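You operate a simulated robot arm through the tools that you are given. There is no shell and no other tool.

The job below is to be done with a simulated robot arm. You get a single attempt, and the scene is never put back.

JOB
The fitter is done: close the overload bay, unlock and switch on.
Fine: stow the stay, shut and latch the door; the yellow key goes into the lock and stays; the isolator ends on.
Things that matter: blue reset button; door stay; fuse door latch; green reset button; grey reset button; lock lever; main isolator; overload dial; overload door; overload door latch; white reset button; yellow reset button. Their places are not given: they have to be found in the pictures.

It is judged by the outcome, as a careful person would: the job done as asked, and still so three seconds after it is handed in. It fails if anything else is knocked over, pushed out of place, dropped, spilled or broken.

ROBOT AND FRAMES
A 7-joint arm with a two-finger parallel gripper, fixed in place. Base frame: the origin is at the foot of the arm, x ahead of it, y to its left, z up. Units: m, rad, N and s.
Its first joint turns from -2.897 to 2.897 rad. Payload 4.4 kg.
The tool frame sits at the grasp point between the pads (the TCP): z along the fingers, y along the line on which they close. The tips reach 0.023 m beyond it. Largest opening 0.094 m; finger width 0.038, thickness 0.01; the body of the gripper, 0.054 by 0.096 m, starts 0.039 m behind the TCP.
Orientation is told as [roll, pitch, yaw] about the base's x, y, z axes, in that order, counted from this pose: with the fingers straight down and closing along the base's y, the tool's x points along the base's -x, its y along +y and its z along -z.

CONTROLS
- The arm moves only by the tool nudge_tool. Its argument "moves" is one flat list of numbers, 7 for each row, row after row: the turn, a rotation vector about the tool's x, y, z in rad, then the shift along the tool's x, y, z in m, then the opening in per cent of the stroke, from 0 (shut) to 100 (fully open). In form: [rx, ry, rz, dx, dy, dz, gripper, rx, ry, rz, dx, dy, dz, gripper, ...]. A call has 1 to 20 rows; each row is the pose to reach, as a shift and turn from the pose commanded when the call began, along the tool's axes at that moment. Each row takes 0.2 s and may step no farther than 0.05 m and 0.15 rad from the row before; otherwise, or with a gripper value out of range, the whole call is refused. Where a pose cannot be reached the arm comes as near as it can. A force on the tool above 90 N (or 10 N above the force at the start of the call, whichever is more), or a blocked arm, ends the call early, and 0.2 s more pass. Each finger travels about 0.072 m/s and halts on what it meets, pressing with about 32 N; the grip force reading is that of the motor and also rises with nothing between the fingers. The clock runs only during rows and for 0.2 s after the last one: add rows that repeat a pose to give the fingers time. It gives the time, the measured TCP pose, the force on the tool (base axes), the opening and the grip force at its end, in the units of the frame above (readings bear some noise), with the torque about the TCP (base axes, N m) and any sound that the robot's microphone picked up.
- Cameras (640 x 400 px; columns grow to the right, rows downward): "scene" is fixed at [0.2073, 0.4966, 1.4657]; the picture's right is [-0.55, -0.83, 0.00], its down [-0.53, 0.35, -0.78] and it looks along [0.65, -0.43, -0.63] (base axes); focal length 214 px, centre (320, 200). "wrist" rides on the gripper at [0.086, 0.016, -0.074] in the tool frame; the picture's right is [-0.18, 0.98, 0.00], its down [-0.58, -0.11, -0.81] and it looks along [-0.79, -0.15, 0.59] (tool axes); focal length 243 px, centre (320, 200).
- snapshot(camera): a new picture of that camera. It takes no simulated time.
- measure_at(camera, pixels): for up to 12 pixels [column, row] of the newest picture of that camera ("zoom" is the newest enlarged one), the place [x, y, z] in the base frame of the surface seen there, good to about 0.002 m, but the place of the scene camera against the robot may be out by one fixed shift of up to 0.018 m in any direction. It takes no simulated time.
- close_up(camera, box): a new picture of the part [left, top, right, bottom] of that camera's present view, enlarged. It takes no simulated time.
- job_done(): hands the job in; it is judged then, once.

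Leave the gripper open and the arm clear of the work at the hand-in unless told otherwise.

The tools are called after ">>>" as name(argument=value, ...) on one line, values as JSON. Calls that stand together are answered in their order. nudge_tool: Moves the arm, as the interface text tells. Its arguments: {"type":"object","properties":{"moves":{"type":"array","items":{"type":"number"}}},"required":["moves"]} The other tools are called the same way: snapshot (camera) takes a picture; measure_at (camera, pixels) gives the place of the surface under pixels of a picture; close_up (camera, box) takes an enlarged picture of a part of a camera's view; job_done () hands the job in.

At the start:

```text
t: 0.0
tool_pos: [0.7157, 0.2042, 1.4422]
orientation: [0.002, -0.001, -0.001]
contact_force: [-0.4, -0.5, -0.5]
moment: [0.02, 0.0, 0.02]
grip_width: 0.0941
grasp_force: 0.0
```

scene: 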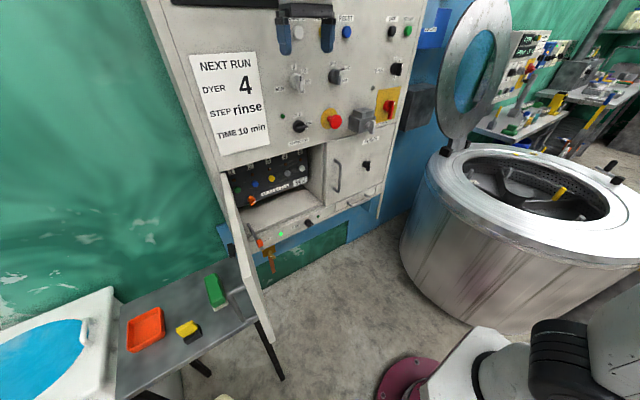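
wrist: 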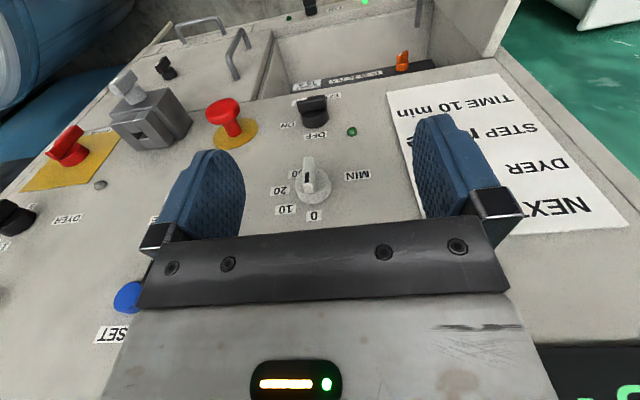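

I see a control cabinet with an open overload bay (door hinged at left, hanging open), a panel with knobs, a red/yellow isolator, a grey lock block, and a table with some coloured items. I'll take enlarged pictures of the scene to find the parts.

>>> close_up(camera="scene", box=[210, 130, 370, 290])

>>> close_up(camera="scene", box=[280, 60, 440, 160])

>>> close_up(camera="scene", box=[100, 240, 300, 400])

>>> close_up(camera="wrist", box=[0, 0, 420, 250])

```text
2.50 times, centred on (290, 210) of scene
```

zoom: 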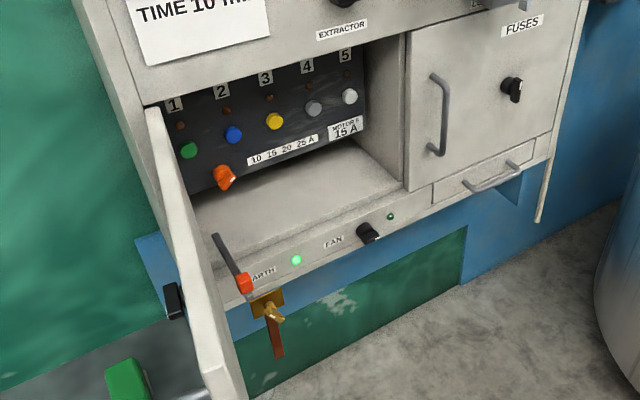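

```text
4.00 times, centred on (360, 110) of scene
```

zoom: 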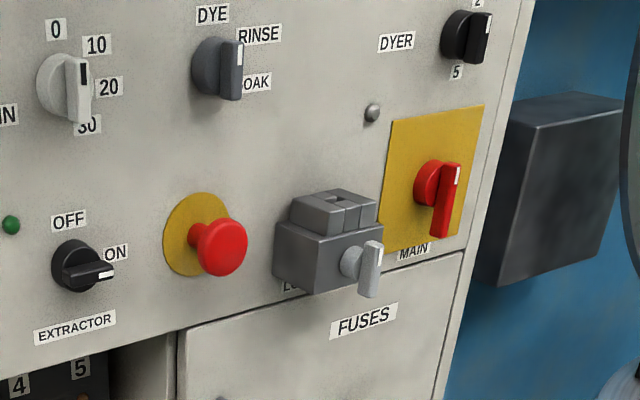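

```text
2.50 times, centred on (200, 320) of scene
```

zoom: 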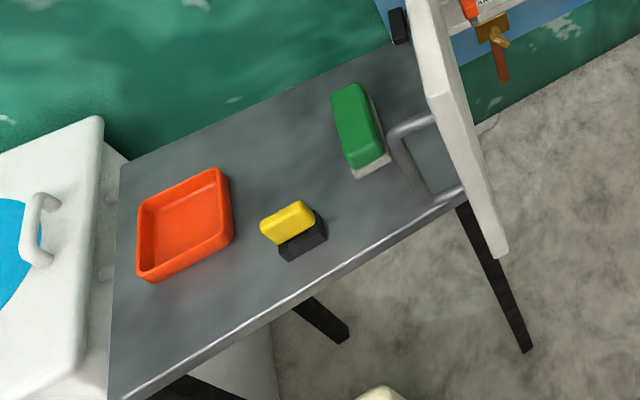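

```text
1.52 times, centred on (210, 125) of wrist
```

zoom: 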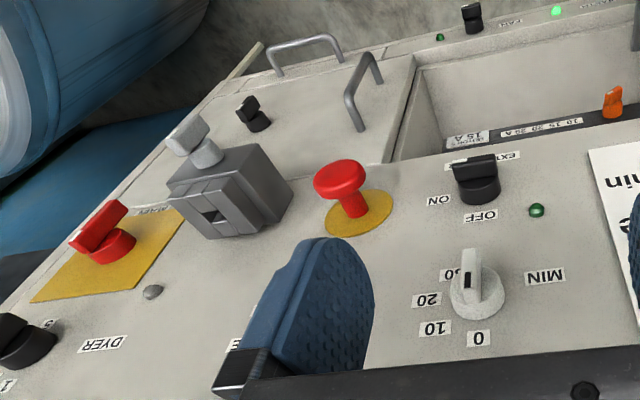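

The yellow key (yellow grip with black part) seems to lie on the small table near (188,329). The grey lock with a slot on top is near (360,120), the red isolator near (390,107). I'll measure the main points in the scene picture.

>>> snapshot(camera="scene")

>>> measure_at(camera="scene", pixels=[[186, 327], [194, 335], [170, 330], [145, 330], [215, 292], [222, 203], [265, 310], [236, 310], [325, 145], [382, 150], [320, 215], [250, 240]])

>>> measure_at(camera="scene", pixels=[[391, 108], [360, 122], [365, 110], [372, 127], [332, 121], [252, 225], [254, 258], [270, 252], [278, 262], [266, 174], [279, 234], [307, 222]])

```text
taken
```

scene: 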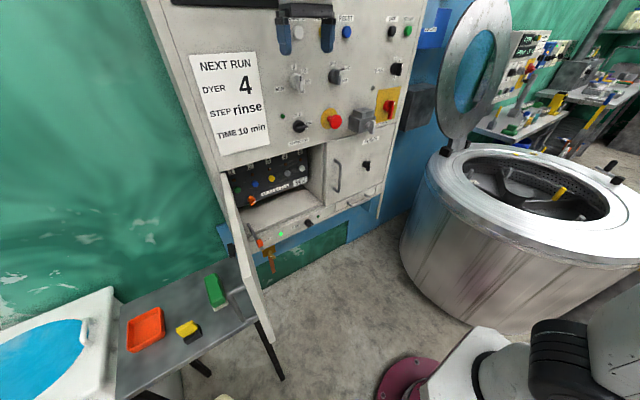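

```text
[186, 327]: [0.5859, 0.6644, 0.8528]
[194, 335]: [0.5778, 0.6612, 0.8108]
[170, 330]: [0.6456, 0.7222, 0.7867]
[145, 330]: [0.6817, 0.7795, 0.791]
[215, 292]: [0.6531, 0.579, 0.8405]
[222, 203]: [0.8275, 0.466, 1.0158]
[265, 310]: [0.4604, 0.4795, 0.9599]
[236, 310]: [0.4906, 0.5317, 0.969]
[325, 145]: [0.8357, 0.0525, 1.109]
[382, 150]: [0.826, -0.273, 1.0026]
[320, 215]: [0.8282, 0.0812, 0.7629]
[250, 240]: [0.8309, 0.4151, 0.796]
```

```text
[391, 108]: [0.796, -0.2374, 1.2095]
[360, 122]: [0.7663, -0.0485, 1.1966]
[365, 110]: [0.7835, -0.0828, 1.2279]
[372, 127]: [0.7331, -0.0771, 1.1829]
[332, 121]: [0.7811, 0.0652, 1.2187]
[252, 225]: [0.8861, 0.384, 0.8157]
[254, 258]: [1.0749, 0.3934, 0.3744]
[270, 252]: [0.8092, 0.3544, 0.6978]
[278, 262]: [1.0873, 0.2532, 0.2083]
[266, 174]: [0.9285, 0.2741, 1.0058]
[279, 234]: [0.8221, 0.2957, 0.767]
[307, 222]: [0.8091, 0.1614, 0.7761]
```

The panel face lies near x≈0.83, and the door stands open from its hinge near y≈0.47 out to x≈0.46. I need a precise look with the wrist camera (free of the scene shift). I'll back the tool away from the panel, then go left and lower over the table side to view the key, keeping above the door.

>>> nudge_tool(moves=[0, 0, 0, 0.04, 0, 0, 100, 0, 0, 0, 0.08, 0.01, 0, 100, 0, 0, 0, 0.12, 0.03, 0.01, 100, 0, 0, 0, 0.15, 0.06, 0.03, 100, 0, 0, 0, 0.18, 0.09, 0.05, 100, 0, 0, 0, 0.2, 0.12, 0.08, 100, 0, 0, 0, 0.22, 0.16, 0.1, 100, 0, 0, 0, 0.24, 0.2, 0.12, 100, 0, 0, 0, 0.26, 0.24, 0.14, 100, 0, 0, 0, 0.27, 0.28, 0.16, 100, 0, 0, 0, 0.27, 0.31, 0.19, 100, 0, 0, 0, 0.27, 0.34, 0.22, 100, 0, 0, 0, 0.27, 0.36, 0.25, 100])

>>> snapshot(camera="wrist")

>>> snapshot(camera="scene")

```text
t: 2.8
tool_pos: [0.4436, 0.5648, 1.1932]
orientation: [0.0, 0.002, 0.001]
contact_force: [0.2, 0.7, 0.1]
moment: [-0.02, 0.04, 0.0]
grip_width: 0.0941
grasp_force: 0.0
```

```text
taken
```

wrist: 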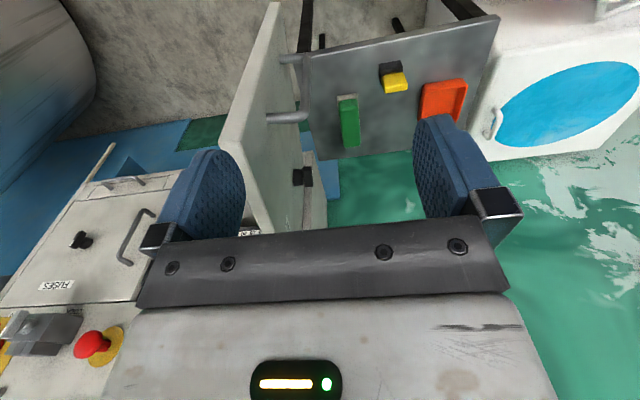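

```text
taken
```

scene: 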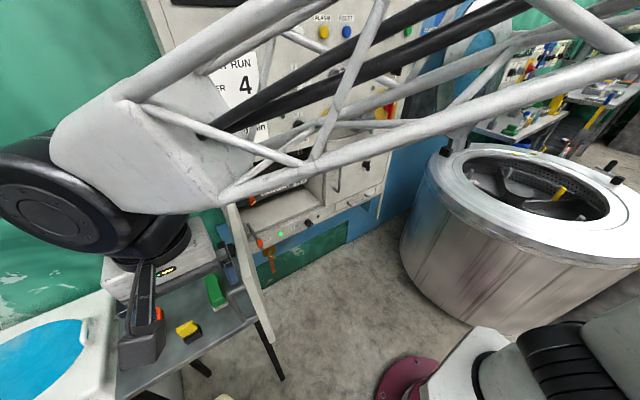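

The wrist camera now shows the key at about (393,77), the door with its black latch knob at (302,176), and the table. I'll enlarge these.

>>> close_up(camera="wrist", box=[320, 20, 480, 120])

>>> close_up(camera="wrist", box=[210, 40, 370, 240])

>>> measure_at(camera="wrist", pixels=[[395, 82], [391, 70], [386, 68], [404, 78], [360, 90], [440, 70], [302, 176], [290, 118], [276, 60], [262, 200], [240, 150], [120, 290]])

```text
4.00 times, centred on (400, 70) of wrist
```

zoom: 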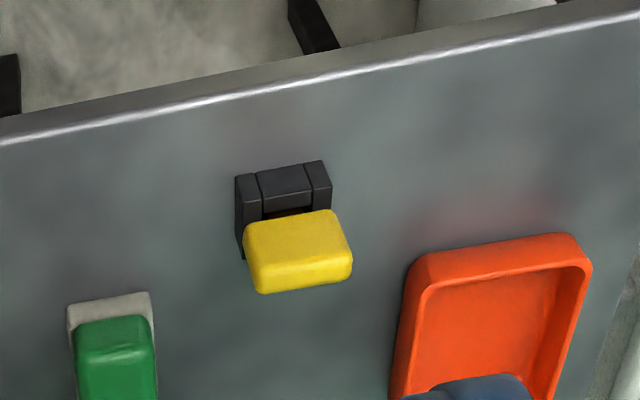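

```text
2.00 times, centred on (290, 140) of wrist
```

zoom: 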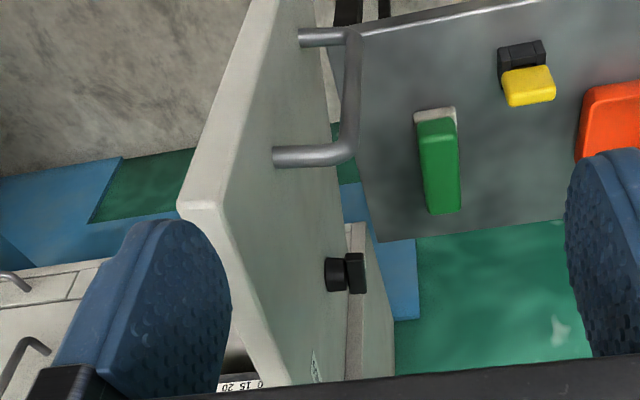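

```text
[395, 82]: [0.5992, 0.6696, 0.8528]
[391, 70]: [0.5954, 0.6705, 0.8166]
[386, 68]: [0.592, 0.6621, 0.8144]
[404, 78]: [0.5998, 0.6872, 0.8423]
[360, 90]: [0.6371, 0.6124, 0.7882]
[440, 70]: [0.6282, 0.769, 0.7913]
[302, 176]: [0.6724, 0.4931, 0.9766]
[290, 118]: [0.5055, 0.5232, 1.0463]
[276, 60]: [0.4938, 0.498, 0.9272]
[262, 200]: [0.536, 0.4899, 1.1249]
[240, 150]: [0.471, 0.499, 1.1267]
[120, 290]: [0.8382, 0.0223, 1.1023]
```

The yellow grip (top z≈0.853) sits above a black block on the table (z≈0.788), maybe a stand. I'll move closer for a better look at the key, staying left of the door handle (y≈0.53).

>>> nudge_tool(moves=[0, 0, 0, 0, 0.04, 0.02, 100, 0, 0, 0, 0, 0.08, 0.04, 100, 0, 0, 0, 0, 0.11, 0.08, 100, 0, 0, 0, 0, 0.12, 0.12, 100, 0, 0, 0, 0, 0.12, 0.16, 100, 0, 0, 0, 0, 0.12, 0.19, 100])

>>> snapshot(camera="wrist")

>>> snapshot(camera="scene")

```text
t: 4.2
tool_pos: [0.4441, 0.6839, 1.001]
orientation: [0.0, 0.001, 0.0]
contact_force: [-0.2, -0.2, 0.6]
moment: [0.0, -0.04, -0.03]
grip_width: 0.0937
grasp_force: 0.1
```

```text
taken
```

wrist: 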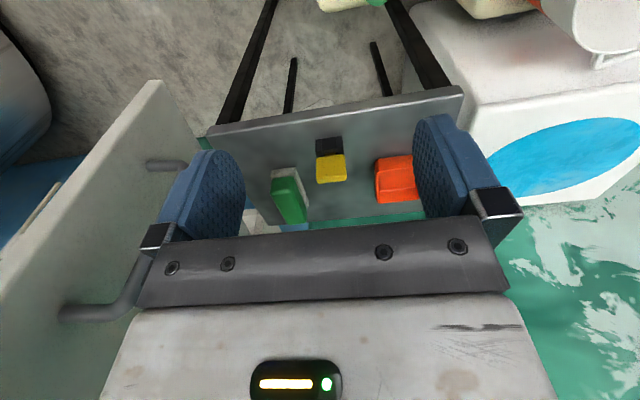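

```text
taken
```

scene: 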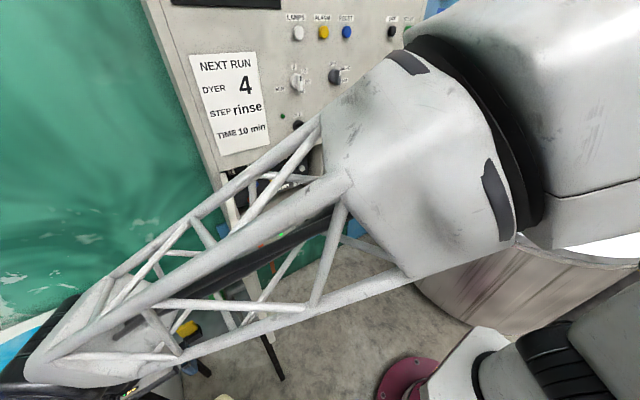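

>>> close_up(camera="wrist", box=[250, 110, 410, 210])

>>> measure_at(camera="zoom", pixels=[[285, 190], [370, 185], [290, 280], [370, 275], [270, 115], [360, 115], [320, 155], [320, 230], [450, 120], [200, 120], [285, 160], [365, 160]])

```text
4.00 times, centred on (330, 160) of wrist
```

zoom: 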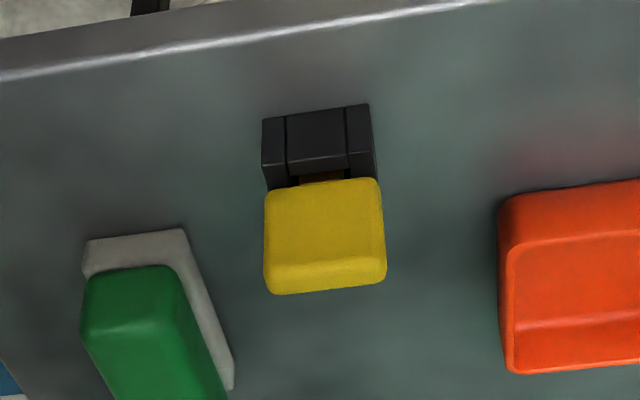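

```text
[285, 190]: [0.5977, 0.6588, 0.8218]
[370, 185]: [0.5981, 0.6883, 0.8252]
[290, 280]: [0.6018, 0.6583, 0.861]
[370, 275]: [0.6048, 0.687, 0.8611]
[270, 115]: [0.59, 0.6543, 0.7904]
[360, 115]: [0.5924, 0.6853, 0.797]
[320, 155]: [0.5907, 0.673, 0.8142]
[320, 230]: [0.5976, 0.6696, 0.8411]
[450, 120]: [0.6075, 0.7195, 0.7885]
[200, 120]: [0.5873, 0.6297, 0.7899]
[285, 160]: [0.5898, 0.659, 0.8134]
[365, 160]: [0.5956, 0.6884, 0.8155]
```

The key stands upright: yellow grip (y≈0.655–0.691, z≈0.82–0.86), brass shank down into a black stand. Before taking it I'll look at the bay, the stay and the lock. I'll raise up and move right to in front of the bay, passing above the door top (z≈1.13).

>>> nudge_tool(moves=[0, 0, 0, 0, 0, -0.05, 100, 0, 0, 0, 0, 0, -0.1, 100, 0, 0, 0, 0, 0, -0.15, 100, 0, 0, 0, 0, -0.02, -0.19, 100, 0, 0, 0, 0, -0.05, -0.23, 100, 0, 0, 0, 0, -0.09, -0.25, 100, 0, 0, 0, 0, -0.14, -0.25, 100, 0, 0, 0, 0, -0.19, -0.25, 100, 0, 0, 0, 0, -0.24, -0.25, 100, 0, 0, 0, 0, -0.29, -0.25, 100, 0, 0, 0, 0, -0.34, -0.25, 100, 0, 0, 0, 0, -0.39, -0.25, 100, 0, 0, 0, 0, -0.43, -0.23, 100])

>>> snapshot(camera="wrist")

>>> snapshot(camera="scene")

```text
t: 7.0
tool_pos: [0.444, 0.2529, 1.2328]
orientation: [-0.001, 0.0, 0.0]
contact_force: [-0.7, 0.6, 0.4]
moment: [-0.02, -0.01, -0.02]
grip_width: 0.0941
grasp_force: 0.0
```

```text
taken
```

wrist: 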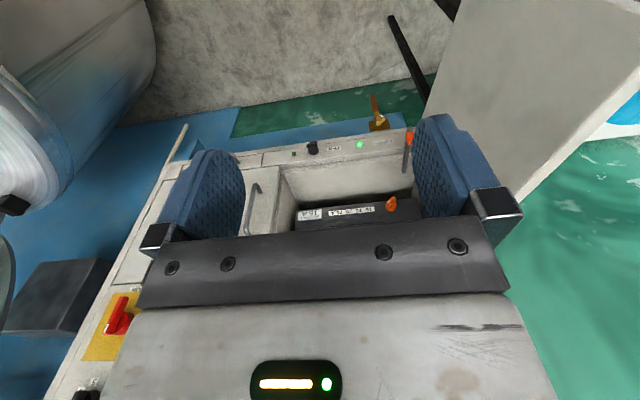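

```text
taken
```

scene: 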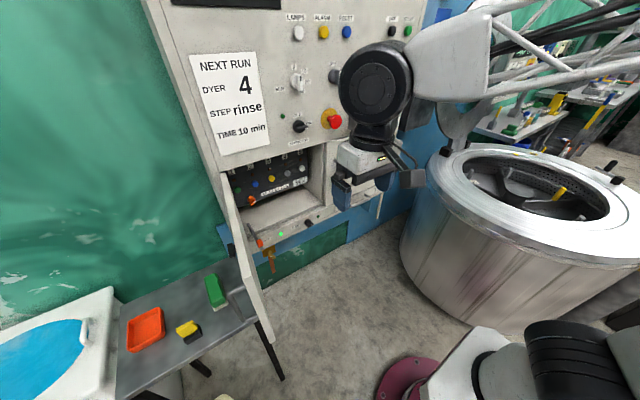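

The gripper hides much of the bay; the stay's orange tip is at (410,137). I'll shift left so the stay is between the fingers in view, staying above the door.

>>> nudge_tool(moves=[0, 0, 0, -0.02, 0.05, 0, 100, 0, 0, 0, -0.04, 0.1, 0, 100, 0, 0, 0, -0.06, 0.11, 0.02, 100])

>>> close_up(camera="wrist", box=[180, 60, 440, 240])

>>> close_up(camera="scene", box=[215, 200, 295, 270])

```text
refused: row 1 steps farther than a row can; nothing moved
```

```text
2.22 times, centred on (310, 150) of wrist
```

zoom: 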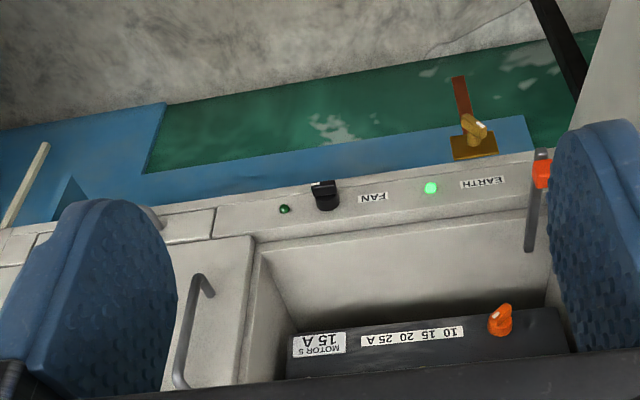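

```text
5.71 times, centred on (255, 235) of scene
```

zoom: 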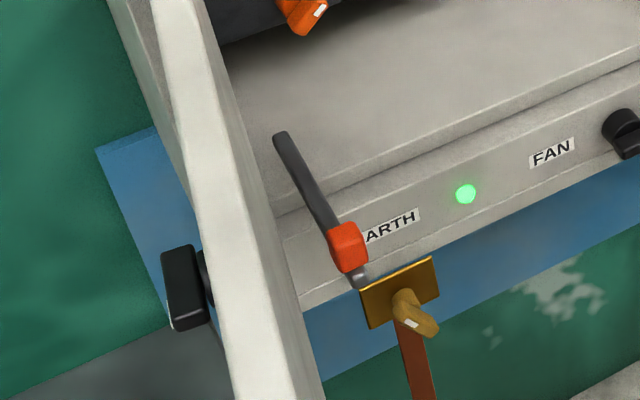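

The step was too long; I'll split it finer. The stay looks like a grey rod from inside the bay floor out across the sill, with an orange grip near its outer end.

>>> nudge_tool(moves=[0, 0, 0, -0.01, 0.04, 0, 100, 0, 0, 0, -0.02, 0.08, 0, 100, 0, 0, 0, -0.03, 0.11, 0.02, 100, 0, 0, 0, -0.05, 0.11, 0.04, 100])

>>> close_up(camera="wrist", box=[220, 60, 440, 240])

>>> snapshot(camera="wrist")

```text
t: 8.0
tool_pos: [0.4953, 0.3657, 1.1935]
orientation: [0.0, 0.0, 0.0]
contact_force: [0.1, 0.1, 0.0]
moment: [0.01, -0.02, 0.01]
grip_width: 0.0938
grasp_force: 0.1
```

```text
2.22 times, centred on (330, 150) of wrist
```

zoom: 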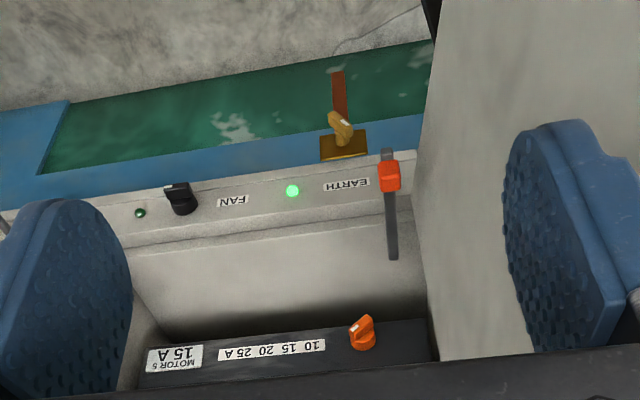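

```text
taken
```

wrist: 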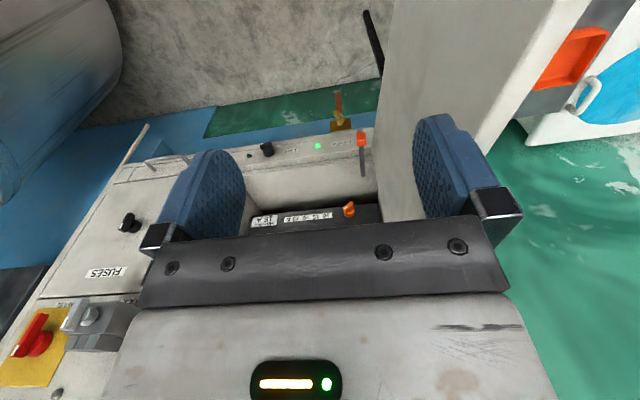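

The stay is now clearly visible between the fingers. I'll measure its points, plus the sill and the door's inner face.

>>> measure_at(camera="zoom", pixels=[[387, 153], [390, 168], [390, 185], [391, 205], [392, 225], [393, 255], [350, 215], [350, 240], [370, 195], [410, 230], [330, 300], [362, 330]])

>>> measure_at(camera="wrist", pixels=[[318, 146], [340, 155], [266, 149], [250, 195], [300, 180], [390, 180], [400, 100], [470, 95], [520, 70], [85, 318], [30, 335], [128, 222]])

```text
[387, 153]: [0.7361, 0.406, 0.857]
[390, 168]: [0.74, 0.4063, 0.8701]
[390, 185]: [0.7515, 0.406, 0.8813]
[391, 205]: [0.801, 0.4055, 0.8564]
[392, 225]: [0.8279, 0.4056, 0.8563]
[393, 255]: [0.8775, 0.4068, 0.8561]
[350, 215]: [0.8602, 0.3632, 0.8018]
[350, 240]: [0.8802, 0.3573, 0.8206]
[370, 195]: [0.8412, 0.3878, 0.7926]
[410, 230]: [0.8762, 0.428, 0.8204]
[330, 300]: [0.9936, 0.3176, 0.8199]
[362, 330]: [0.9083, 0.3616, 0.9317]
```

```text
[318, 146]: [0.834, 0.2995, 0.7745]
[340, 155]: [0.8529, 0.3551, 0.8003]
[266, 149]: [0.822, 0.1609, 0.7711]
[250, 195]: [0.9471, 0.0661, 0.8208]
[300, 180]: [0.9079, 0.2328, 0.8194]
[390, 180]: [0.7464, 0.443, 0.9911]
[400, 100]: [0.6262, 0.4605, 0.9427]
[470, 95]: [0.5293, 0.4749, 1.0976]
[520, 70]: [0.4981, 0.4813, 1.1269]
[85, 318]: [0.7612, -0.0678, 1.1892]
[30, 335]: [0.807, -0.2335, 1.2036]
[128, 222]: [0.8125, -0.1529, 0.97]
```

The stay's rod lies level at y≈0.406, z≈0.85, from x≈0.735 (outer end, orange grip at x≈0.745) to x≈0.88. I need to know how it is hinged; I'll move closer and lower for a flatter view.

>>> nudge_tool(moves=[0, 0, 0, -0.01, -0.02, 0.04, 100, 0, 0, 0, -0.02, -0.04, 0.08, 100, 0, 0, 0, -0.04, -0.04, 0.12, 100, 0, 0, 0, -0.05, -0.04, 0.16, 100])

>>> snapshot(camera="wrist")

>>> close_up(camera="wrist", box=[240, 100, 440, 240])

```text
t: 9.0
tool_pos: [0.5424, 0.3246, 1.0319]
orientation: [0.0, -0.001, 0.0]
contact_force: [0.3, 0.1, 0.5]
moment: [0.0, 0.02, -0.02]
grip_width: 0.0941
grasp_force: 0.0
```

```text
taken
```

wrist: 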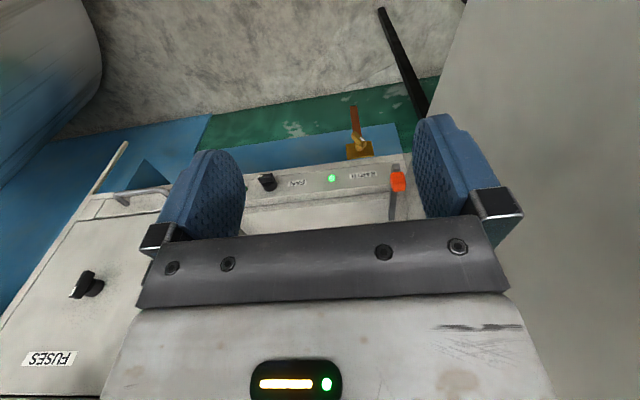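

```text
2.86 times, centred on (340, 170) of wrist
```

zoom: 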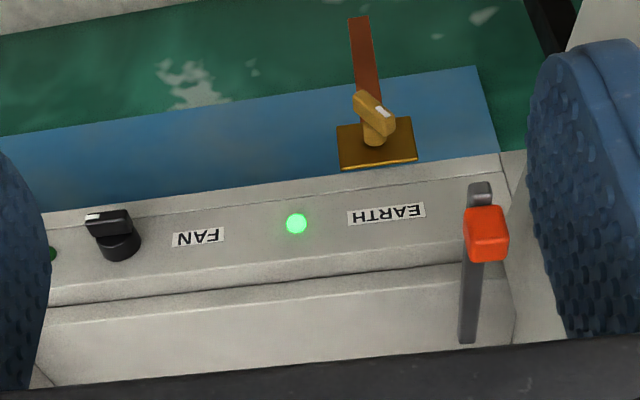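

I'll tilt the tool forward by about 0.5 rad and lower it, for a nearly level look at the stay's inner mount.

>>> nudge_tool(moves=[0, -0.1, 0, 0, 0, 0.02, 100, 0, -0.2, 0, 0, 0, 0.04, 100, 0, -0.3, 0, 0, 0, 0.06, 100, 0, -0.4, 0, 0, 0, 0.08, 100, 0, -0.5, 0, 0, 0, 0.1, 100])

>>> snapshot(camera="wrist")

>>> close_up(camera="wrist", box=[240, 100, 440, 240])

```text
t: 10.2
tool_pos: [0.545, 0.3247, 0.9339]
orientation: [0.002, -0.501, 0.0]
contact_force: [-0.6, -0.1, -0.5]
moment: [-0.02, 0.0, 0.0]
grip_width: 0.0938
grasp_force: 0.0
```

```text
taken
```

wrist: 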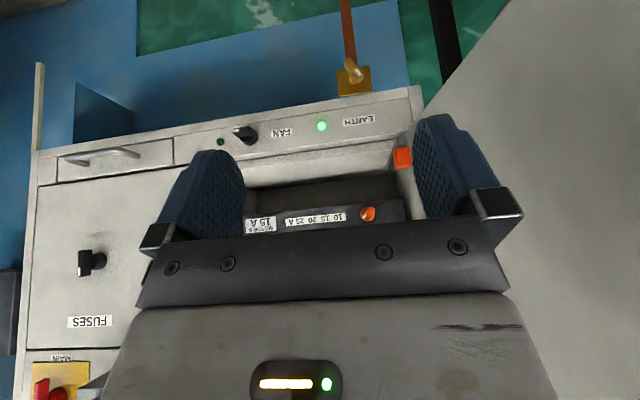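

```text
2.86 times, centred on (340, 170) of wrist
```

zoom: 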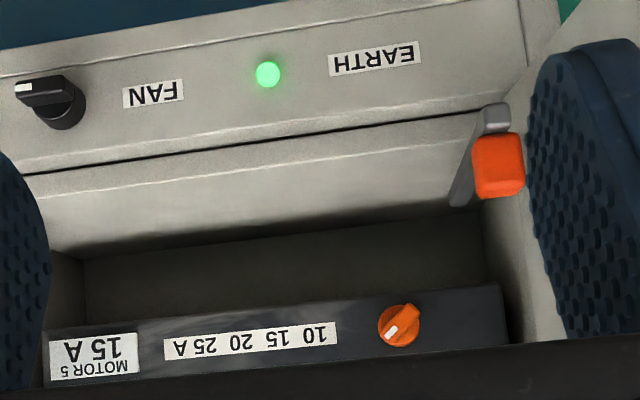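

>>> nudge_tool(moves=[0, 0, 0, 0, 0.035, 0, 100])

>>> close_up(camera="wrist", box=[300, 100, 440, 240])

>>> measure_at(camera="zoom", pixels=[[320, 200], [100, 100]])

```text
t: 10.6
tool_pos: [0.5466, 0.3591, 0.9315]
orientation: [-0.001, -0.5, 0.002]
contact_force: [-0.2, -0.3, 0.1]
moment: [0.02, 0.03, 0.0]
grip_width: 0.0942
grasp_force: 0.2
```

```text
2.86 times, centred on (370, 170) of wrist
```

zoom: 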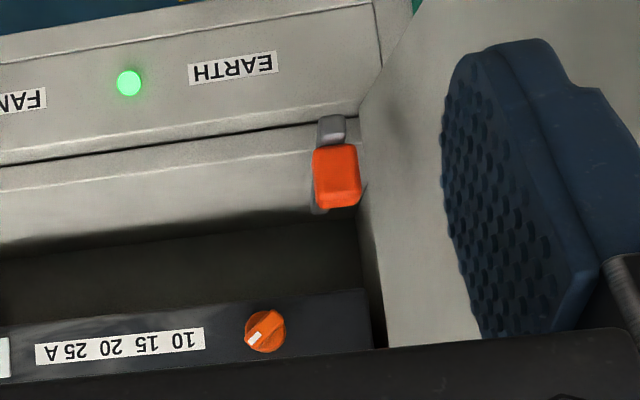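

```text
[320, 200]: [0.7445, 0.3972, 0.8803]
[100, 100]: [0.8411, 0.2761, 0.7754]
```

The rod is end-on here with the orange knob standing up on top of its outer end (z up to 0.88). I want to see the pivot under the inner end, so I'll view it from the right side: yaw left ~0.6 rad and shift right.

>>> nudge_tool(moves=[-0.0574, 0, -0.1054, -0.007, -0.028, 0.009, 100, -0.1148, 0, -0.2108, -0.014, -0.056, 0.018, 100, -0.1722, 0, -0.3162, -0.021, -0.084, 0.027, 100, -0.2296, 0, -0.4216, -0.03, -0.112, 0.036, 100, -0.287, 0, -0.527, -0.037, -0.139, 0.043, 100])

>>> nudge_tool(moves=[0, -0.12, 0, 0, 0, 0, 100, 0, -0.2, 0, 0, 0, 0, 100])

>>> snapshot(camera="wrist")

>>> close_up(camera="wrist", box=[240, 80, 440, 240])

```text
t: 11.8
tool_pos: [0.5967, 0.2191, 0.911]
orientation: [0.027, -0.497, 0.54]
contact_force: [0.8, 0.3, -0.5]
moment: [-0.03, -0.04, 0.12]
grip_width: 0.094
grasp_force: 0.0
```

```text
t: 12.4
tool_pos: [0.598, 0.2199, 0.9005]
orientation: [0.006, -0.685, 0.596]
contact_force: [0.5, 0.4, 3.7]
moment: [-0.11, 0.12, -0.02]
grip_width: 0.0942
grasp_force: 0.1
```

```text
taken
```

wrist: 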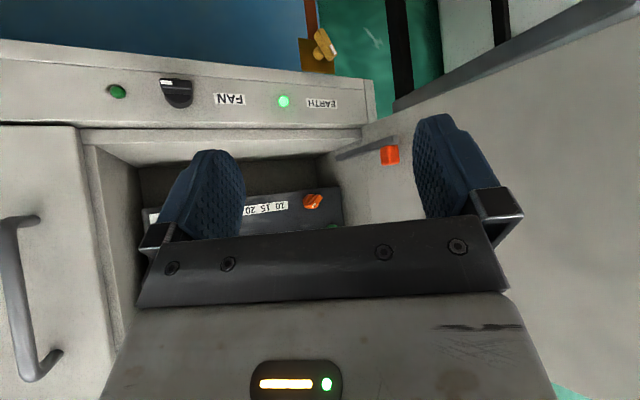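

```text
2.50 times, centred on (340, 160) of wrist
```

zoom: 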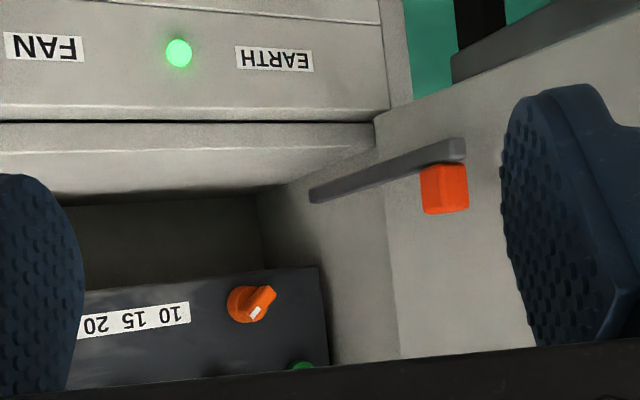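

The rod seems to run beside the bay's left wall. I'll measure the rod, wall, door and knob in this enlarged picture.

>>> measure_at(camera="zoom", pixels=[[320, 194], [350, 183], [400, 165], [440, 155], [455, 152], [445, 190], [425, 195], [462, 185], [330, 215], [360, 240], [420, 280], [300, 215]])

>>> close_up(camera="wrist", box=[310, 110, 420, 190])

```text
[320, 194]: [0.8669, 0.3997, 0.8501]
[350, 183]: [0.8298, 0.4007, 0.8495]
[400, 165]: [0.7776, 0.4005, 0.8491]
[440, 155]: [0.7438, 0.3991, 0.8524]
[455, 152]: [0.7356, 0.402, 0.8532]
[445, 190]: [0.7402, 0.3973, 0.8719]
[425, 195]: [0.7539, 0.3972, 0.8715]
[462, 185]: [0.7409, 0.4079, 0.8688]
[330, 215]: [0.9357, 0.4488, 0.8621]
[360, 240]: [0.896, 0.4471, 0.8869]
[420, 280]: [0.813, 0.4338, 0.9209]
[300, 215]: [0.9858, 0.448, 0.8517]
```

```text
5.00 times, centred on (365, 150) of wrist
```

zoom: 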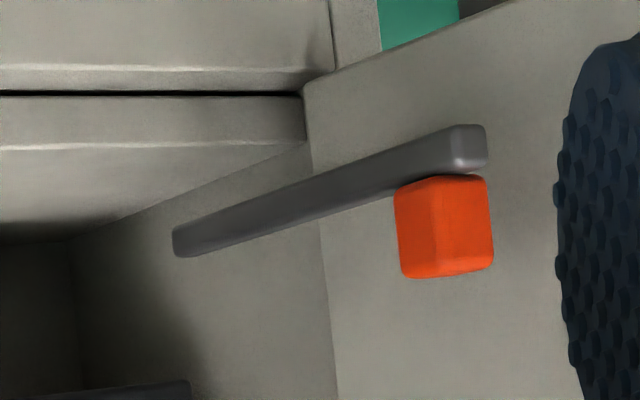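

The rod (y≈0.400–0.412, z≈0.843–0.857, x 0.735–0.877) floats beside the wall with the knob standing on its outer end, so it probably swings about a pin at its inner end. I'll test gently with a finger. First I turn the yaw back to zero and shift left, narrowing the fingers to about 64%.

>>> nudge_tool(moves=[0.0754, 0, 0.0922, -0.009, 0.018, 0.008, 90, 0.1508, 0, 0.1844, -0.019, 0.036, 0.016, 80, 0.2262, 0, 0.2766, -0.029, 0.055, 0.024, 70, 0.3016, 0, 0.3688, -0.038, 0.073, 0.031, 64, 0.377, 0, 0.461, -0.048, 0.091, 0.039, 64])

```text
t: 13.8
tool_pos: [0.5958, 0.3299, 0.9687]
orientation: [0.075, -0.764, -0.05]
contact_force: [-0.4, -0.5, -1.3]
moment: [0.0, -0.03, 0.0]
grip_width: 0.06
grasp_force: 0.1
stopped in row 5: the arm was blocked; the commanded pose is now the measured one
```

The arm was blocked in row 5 with the tool at z=0.969, though the tool force is small. I'll look at the scene to see what the arm is near.

>>> snapshot(camera="scene")

>>> snapshot(camera="wrist")

```text
taken
```

scene: 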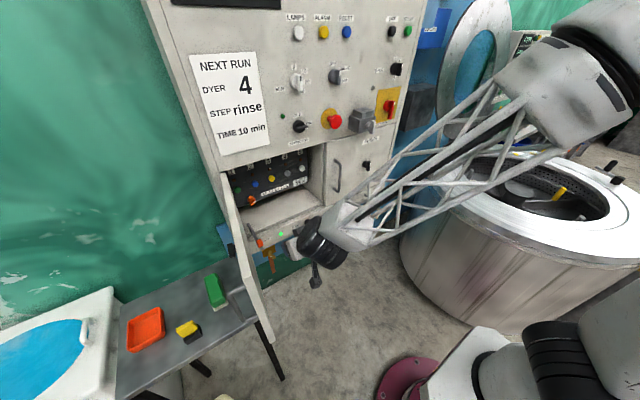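

```text
taken
```

wrist: 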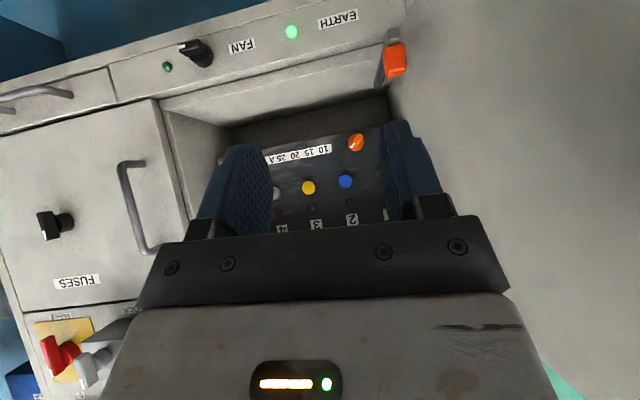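

>>> measure_at(camera="scene", pixels=[[610, 60], [560, 90], [560, 140], [500, 120], [440, 190], [400, 230], [350, 230], [325, 250], [600, 345], [480, 370], [570, 165], [460, 150]])

>>> close_up(camera="scene", box=[400, 0, 640, 200])

```text
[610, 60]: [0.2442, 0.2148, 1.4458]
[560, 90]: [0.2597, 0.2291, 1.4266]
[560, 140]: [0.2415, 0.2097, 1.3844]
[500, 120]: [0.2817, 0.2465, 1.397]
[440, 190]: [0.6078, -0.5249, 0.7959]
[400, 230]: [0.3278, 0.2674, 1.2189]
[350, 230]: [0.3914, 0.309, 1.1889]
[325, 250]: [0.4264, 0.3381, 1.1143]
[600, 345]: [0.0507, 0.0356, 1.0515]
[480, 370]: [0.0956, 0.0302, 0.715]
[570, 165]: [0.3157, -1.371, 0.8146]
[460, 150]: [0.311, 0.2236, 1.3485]
```

```text
2.00 times, centred on (520, 100) of scene
```

zoom: 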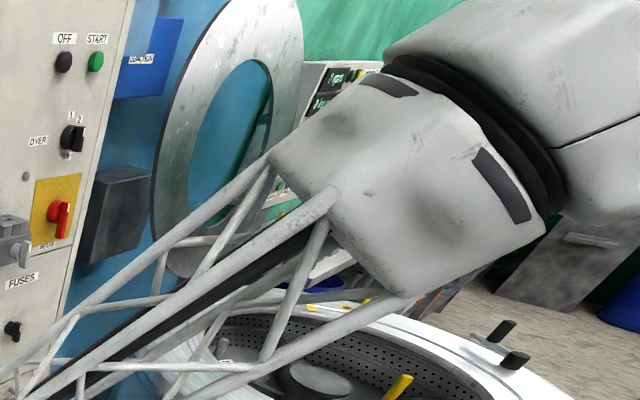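

The forearm is folded close to the base (elbow near x≈0.24, z≈1.44), so the block is most likely a joint limit at this short reach, not a collision. I'll extend forward to x≈0.68 where a forward-pointing tool should be easier, staying right of the stay's knob.

>>> nudge_tool(moves=[0, 0, 0, -0.012, 0, 0.026, 64, 0, 0, 0, -0.024, 0, 0.052, 64, 0, 0, 0, -0.037, 0, 0.077, 64])

```text
t: 14.6
tool_pos: [0.6753, 0.3325, 0.9384]
orientation: [0.076, -0.763, -0.048]
contact_force: [0.4, 0.0, -0.2]
moment: [0.02, 0.0, 0.0]
grip_width: 0.0605
grasp_force: 0.0
```

Good, free again. I'll square up the orientation, then pitch the tool further forward.

>>> nudge_tool(moves=[0.043, 0, -0.035, 0, 0, 0, 64])

>>> nudge_tool(moves=[0, -0.12, 0, 0, 0, 0, 64, 0, -0.24, 0, 0, 0, 0, 64, 0, -0.36, 0, 0, 0, 0, 64, 0, -0.48, 0, 0, 0, 0, 64, 0, -0.6, 0, 0, 0, 0, 64])

>>> snapshot(camera="wrist")

>>> snapshot(camera="scene")

```text
t: 15.0
tool_pos: [0.6744, 0.3319, 0.9398]
orientation: [-0.002, -0.765, 0.002]
contact_force: [0.0, -0.1, 0.7]
moment: [0.0, -0.02, 0.0]
grip_width: 0.0604
grasp_force: 0.0
```

```text
t: 16.2
tool_pos: [0.6769, 0.3318, 0.9396]
orientation: [0.0, -1.368, 0.003]
contact_force: [0.6, 1.0, 0.2]
moment: [-0.04, -0.02, 0.03]
grip_width: 0.0599
grasp_force: 0.1
```

```text
taken
```

wrist: 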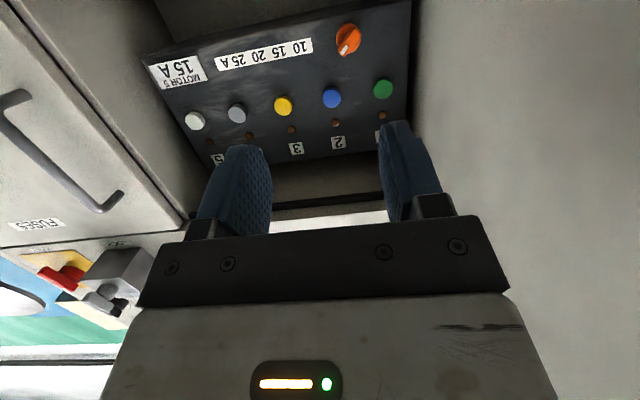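

```text
taken
```

scene: 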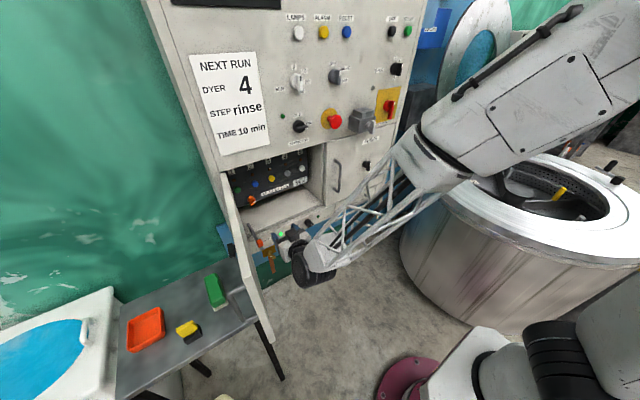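

The forward-pointing pose works. I'll lower to the rod's height and shift to y≈0.385 with the fingers about 66 mm apart, still short of the rod, then check the view.

>>> nudge_tool(moves=[0, 0, 0, 0.026, 0.018, 0.005, 70, 0, 0, 0, 0.052, 0.036, 0.01, 70, 0, 0, 0, 0.0784, 0.053, 0.0161, 70])

>>> snapshot(camera="wrist")

>>> close_up(camera="scene", box=[210, 180, 370, 300])

```text
t: 17.0
tool_pos: [0.6742, 0.3875, 0.8595]
orientation: [-0.003, -1.365, 0.001]
contact_force: [0.3, 0.4, 0.1]
moment: [-0.01, -0.01, -0.01]
grip_width: 0.0659
grasp_force: 0.1
```

```text
taken
```

wrist: 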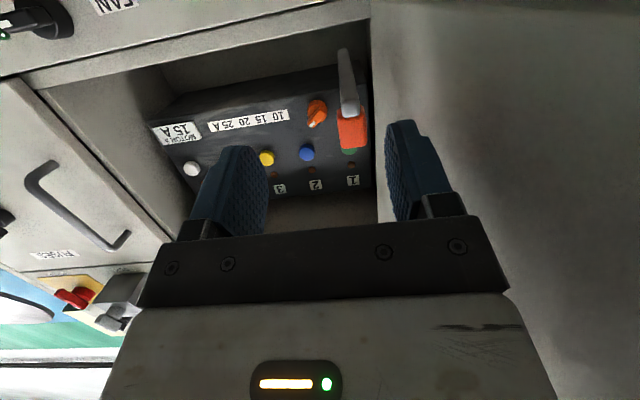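

```text
3.33 times, centred on (290, 240) of scene
```

zoom: 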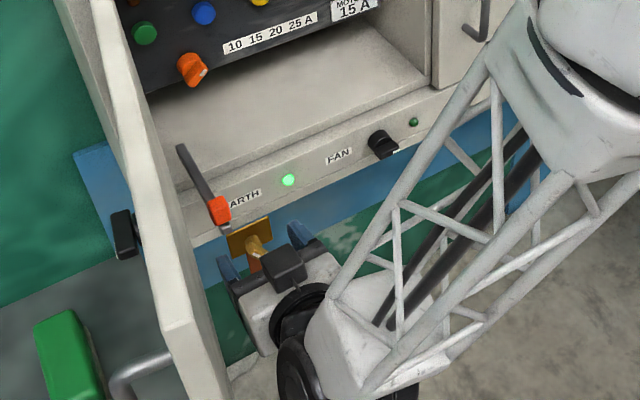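

>>> close_up(camera="wrist", box=[290, 20, 410, 170])

```text
2.67 times, centred on (350, 95) of wrist
```

zoom: 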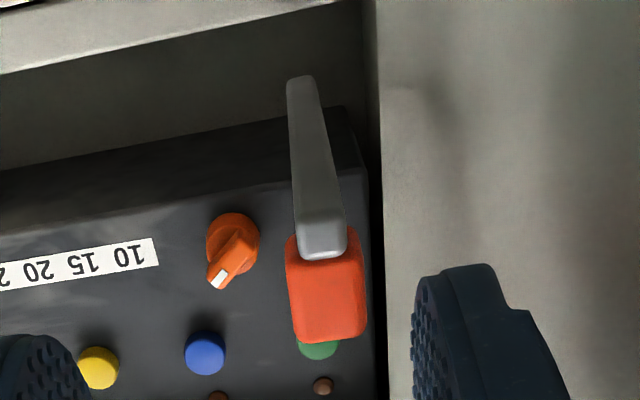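

No visible pin, so I test it. I'll go forward 0.068 m to bring the left finger between the rod and the door.

>>> nudge_tool(moves=[0, 0, 0, -0.005, 0, 0.023, 70, 0, 0, 0, -0.009, 0, 0.045, 70, 0, 0, 0, -0.0137, 0, 0.0666, 70])

>>> snapshot(camera="wrist")

```text
t: 17.8
tool_pos: [0.7422, 0.3859, 0.8581]
orientation: [-0.004, -1.367, 0.004]
contact_force: [-0.1, 0.3, 0.3]
moment: [0.0, 0.01, -0.01]
grip_width: 0.0658
grasp_force: 0.0
```

```text
taken
```

wrist: 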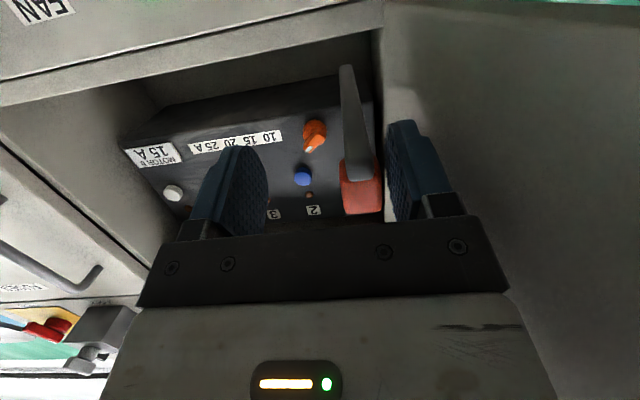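

The left finger is beside the rod. I'll push gently toward -y in small steps (to 0.02 m) and read the force.

>>> nudge_tool(moves=[0, 0, 0, 0, -0.005, 0, 70, 0, 0, 0, 0, -0.01, 0, 70, 0, 0, 0, 0, -0.015, 0, 70, 0, 0, 0, 0, -0.02, 0, 70])

>>> snapshot(camera="wrist")

```text
t: 18.8
tool_pos: [0.7439, 0.365, 0.8577]
orientation: [-0.001, -1.366, 0.004]
contact_force: [0.4, 0.4, -0.5]
moment: [0.03, 0.01, -0.02]
grip_width: 0.0658
grasp_force: 0.3
```

```text
taken
```

wrist: 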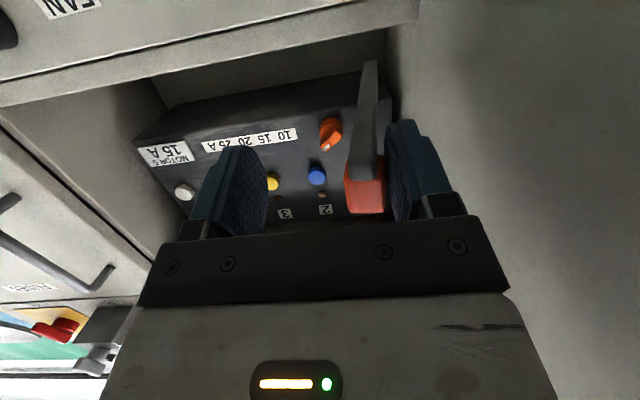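

The rod followed the finger with hardly any force: it swings about an upright pin at its inner end. I'll continue sweeping it toward -y with a slight advance in x.

>>> nudge_tool(moves=[0, 0, 0, -0.001, -0.015, 0.004, 70, 0, 0, 0, -0.002, -0.03, 0.008, 70, 0, 0, 0, -0.0025, -0.045, 0.012, 70, 0, 0, 0, -0.003, -0.06, 0.016, 70, 0, 0, 0, -0.004, -0.072, 0.0196, 70])

>>> snapshot(camera="wrist")

>>> close_up(camera="scene", box=[210, 180, 370, 300])

```text
t: 20.0
tool_pos: [0.763, 0.2935, 0.8571]
orientation: [-0.008, -1.366, 0.007]
contact_force: [-0.1, 0.5, -0.6]
moment: [0.0, 0.0, -0.02]
grip_width: 0.0659
grasp_force: 0.0
```

```text
taken
```

wrist: 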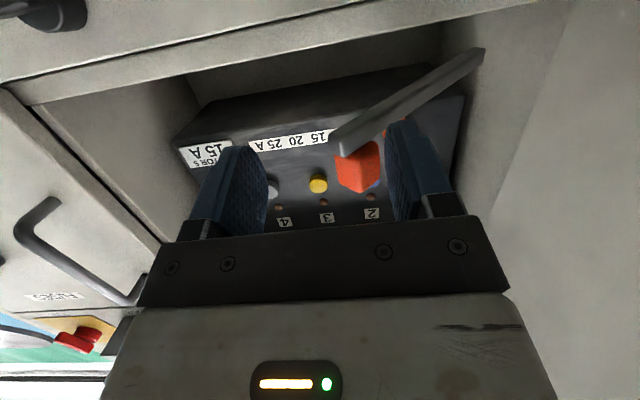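

```text
3.33 times, centred on (290, 240) of scene
```

zoom: 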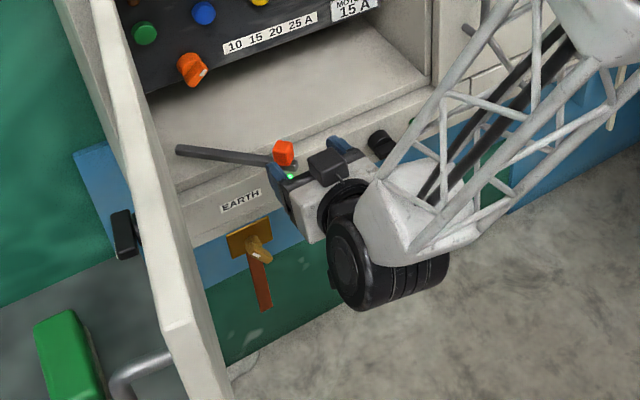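

The stay is at roughly 45° now. I'll measure rod and knob positions.

>>> measure_at(camera="wrist", pixels=[[340, 143], [370, 122], [420, 92], [470, 62], [345, 170], [372, 175], [360, 160]])

```text
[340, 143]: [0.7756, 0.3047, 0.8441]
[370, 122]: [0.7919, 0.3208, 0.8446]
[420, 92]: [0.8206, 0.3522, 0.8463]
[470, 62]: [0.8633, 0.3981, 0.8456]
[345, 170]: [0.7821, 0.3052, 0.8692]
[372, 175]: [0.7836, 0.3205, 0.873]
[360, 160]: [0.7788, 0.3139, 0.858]
```

Rod angle ≈47°, pivot near (0.87, 0.406). Next: back out 0.05 m, close the fingers, and line up at y≈0.314 to push the rod forward (+x) into the bay.

>>> nudge_tool(moves=[0, 0, 0, 0.005, 0, -0.0245, 70, 0, 0, 0, 0.01, 0, -0.049, 60, 0, 0, 0, 0.01, 0.01, -0.049, 30, 0, 0, 0, 0.01, 0.02, -0.049, 0, 0, 0, 0, 0.01, 0.02, -0.049, 0, 0, 0, 0, 0.01, 0.02, -0.049, 0])

>>> snapshot(camera="wrist")

```text
t: 21.4
tool_pos: [0.7146, 0.3138, 0.8595]
orientation: [-0.003, -1.365, 0.004]
contact_force: [-0.3, -0.4, 0.9]
moment: [0.05, -0.01, -0.02]
grip_width: 0.0002
grasp_force: 31.9
```

```text
taken
```

wrist: 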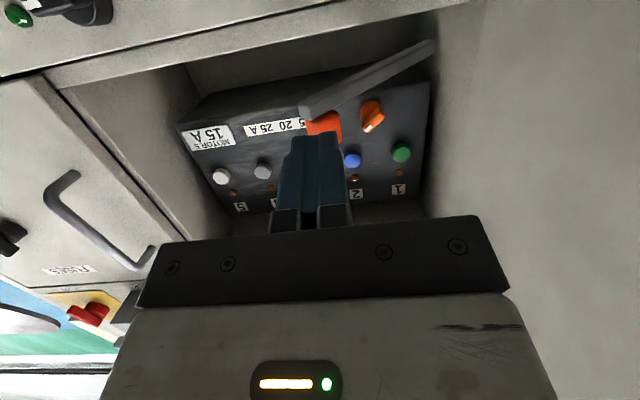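

Fingers closed, rod just ahead. I'll push forward 0.08 m in small steps.

>>> nudge_tool(moves=[0, 0, 0, -0.004, 0, 0.0196, 0, 0, 0, 0, -0.008, 0, 0.039, 0, 0, 0, 0, -0.011, 0, 0.054, 0, 0, 0, 0, -0.0135, 0, 0.066, 0, 0, 0, 0, -0.016, 0, 0.0785, 0])

>>> snapshot(camera="wrist")

>>> close_up(camera="scene", box=[210, 180, 370, 300])

```text
t: 22.6
tool_pos: [0.7953, 0.3128, 0.8586]
orientation: [-0.004, -1.365, 0.004]
contact_force: [0.4, -0.1, 0.3]
moment: [0.0, -0.04, 0.01]
grip_width: 0.0001
grasp_force: 32.5
```

```text
taken
```

wrist: 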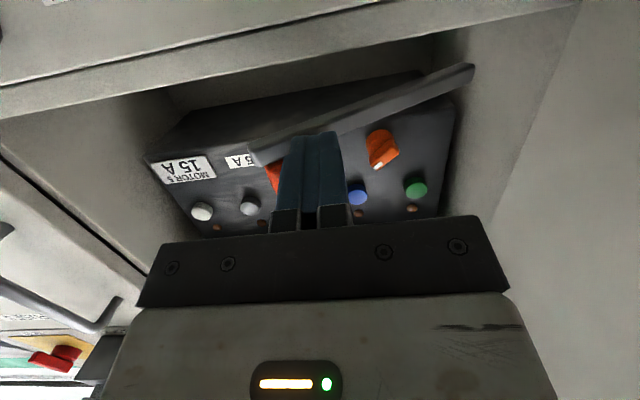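

```text
3.33 times, centred on (290, 240) of scene
```

zoom: 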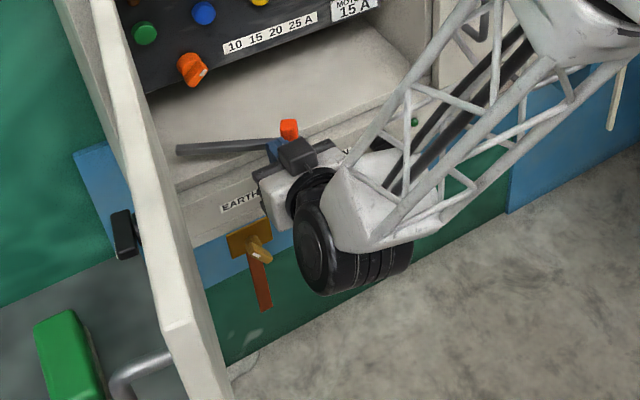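

Moving freely. I'll check the depth of the dark overload panel's lower edge so the rod and knob don't press on anything, then keep pushing.

>>> measure_at(camera="wrist", pixels=[[165, 145], [180, 115], [230, 105], [300, 90], [260, 155], [465, 70], [345, 128], [385, 150], [202, 212], [250, 205], [275, 180], [430, 105]])

```text
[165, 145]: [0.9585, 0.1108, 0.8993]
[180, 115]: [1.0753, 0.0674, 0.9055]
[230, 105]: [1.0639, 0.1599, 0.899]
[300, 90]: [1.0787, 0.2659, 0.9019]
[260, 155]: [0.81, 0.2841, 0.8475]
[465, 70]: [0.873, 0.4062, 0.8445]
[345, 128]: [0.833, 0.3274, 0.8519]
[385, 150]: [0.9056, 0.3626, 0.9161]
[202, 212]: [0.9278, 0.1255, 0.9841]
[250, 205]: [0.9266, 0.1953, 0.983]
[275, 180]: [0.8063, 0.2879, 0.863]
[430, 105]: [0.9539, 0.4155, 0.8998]
```

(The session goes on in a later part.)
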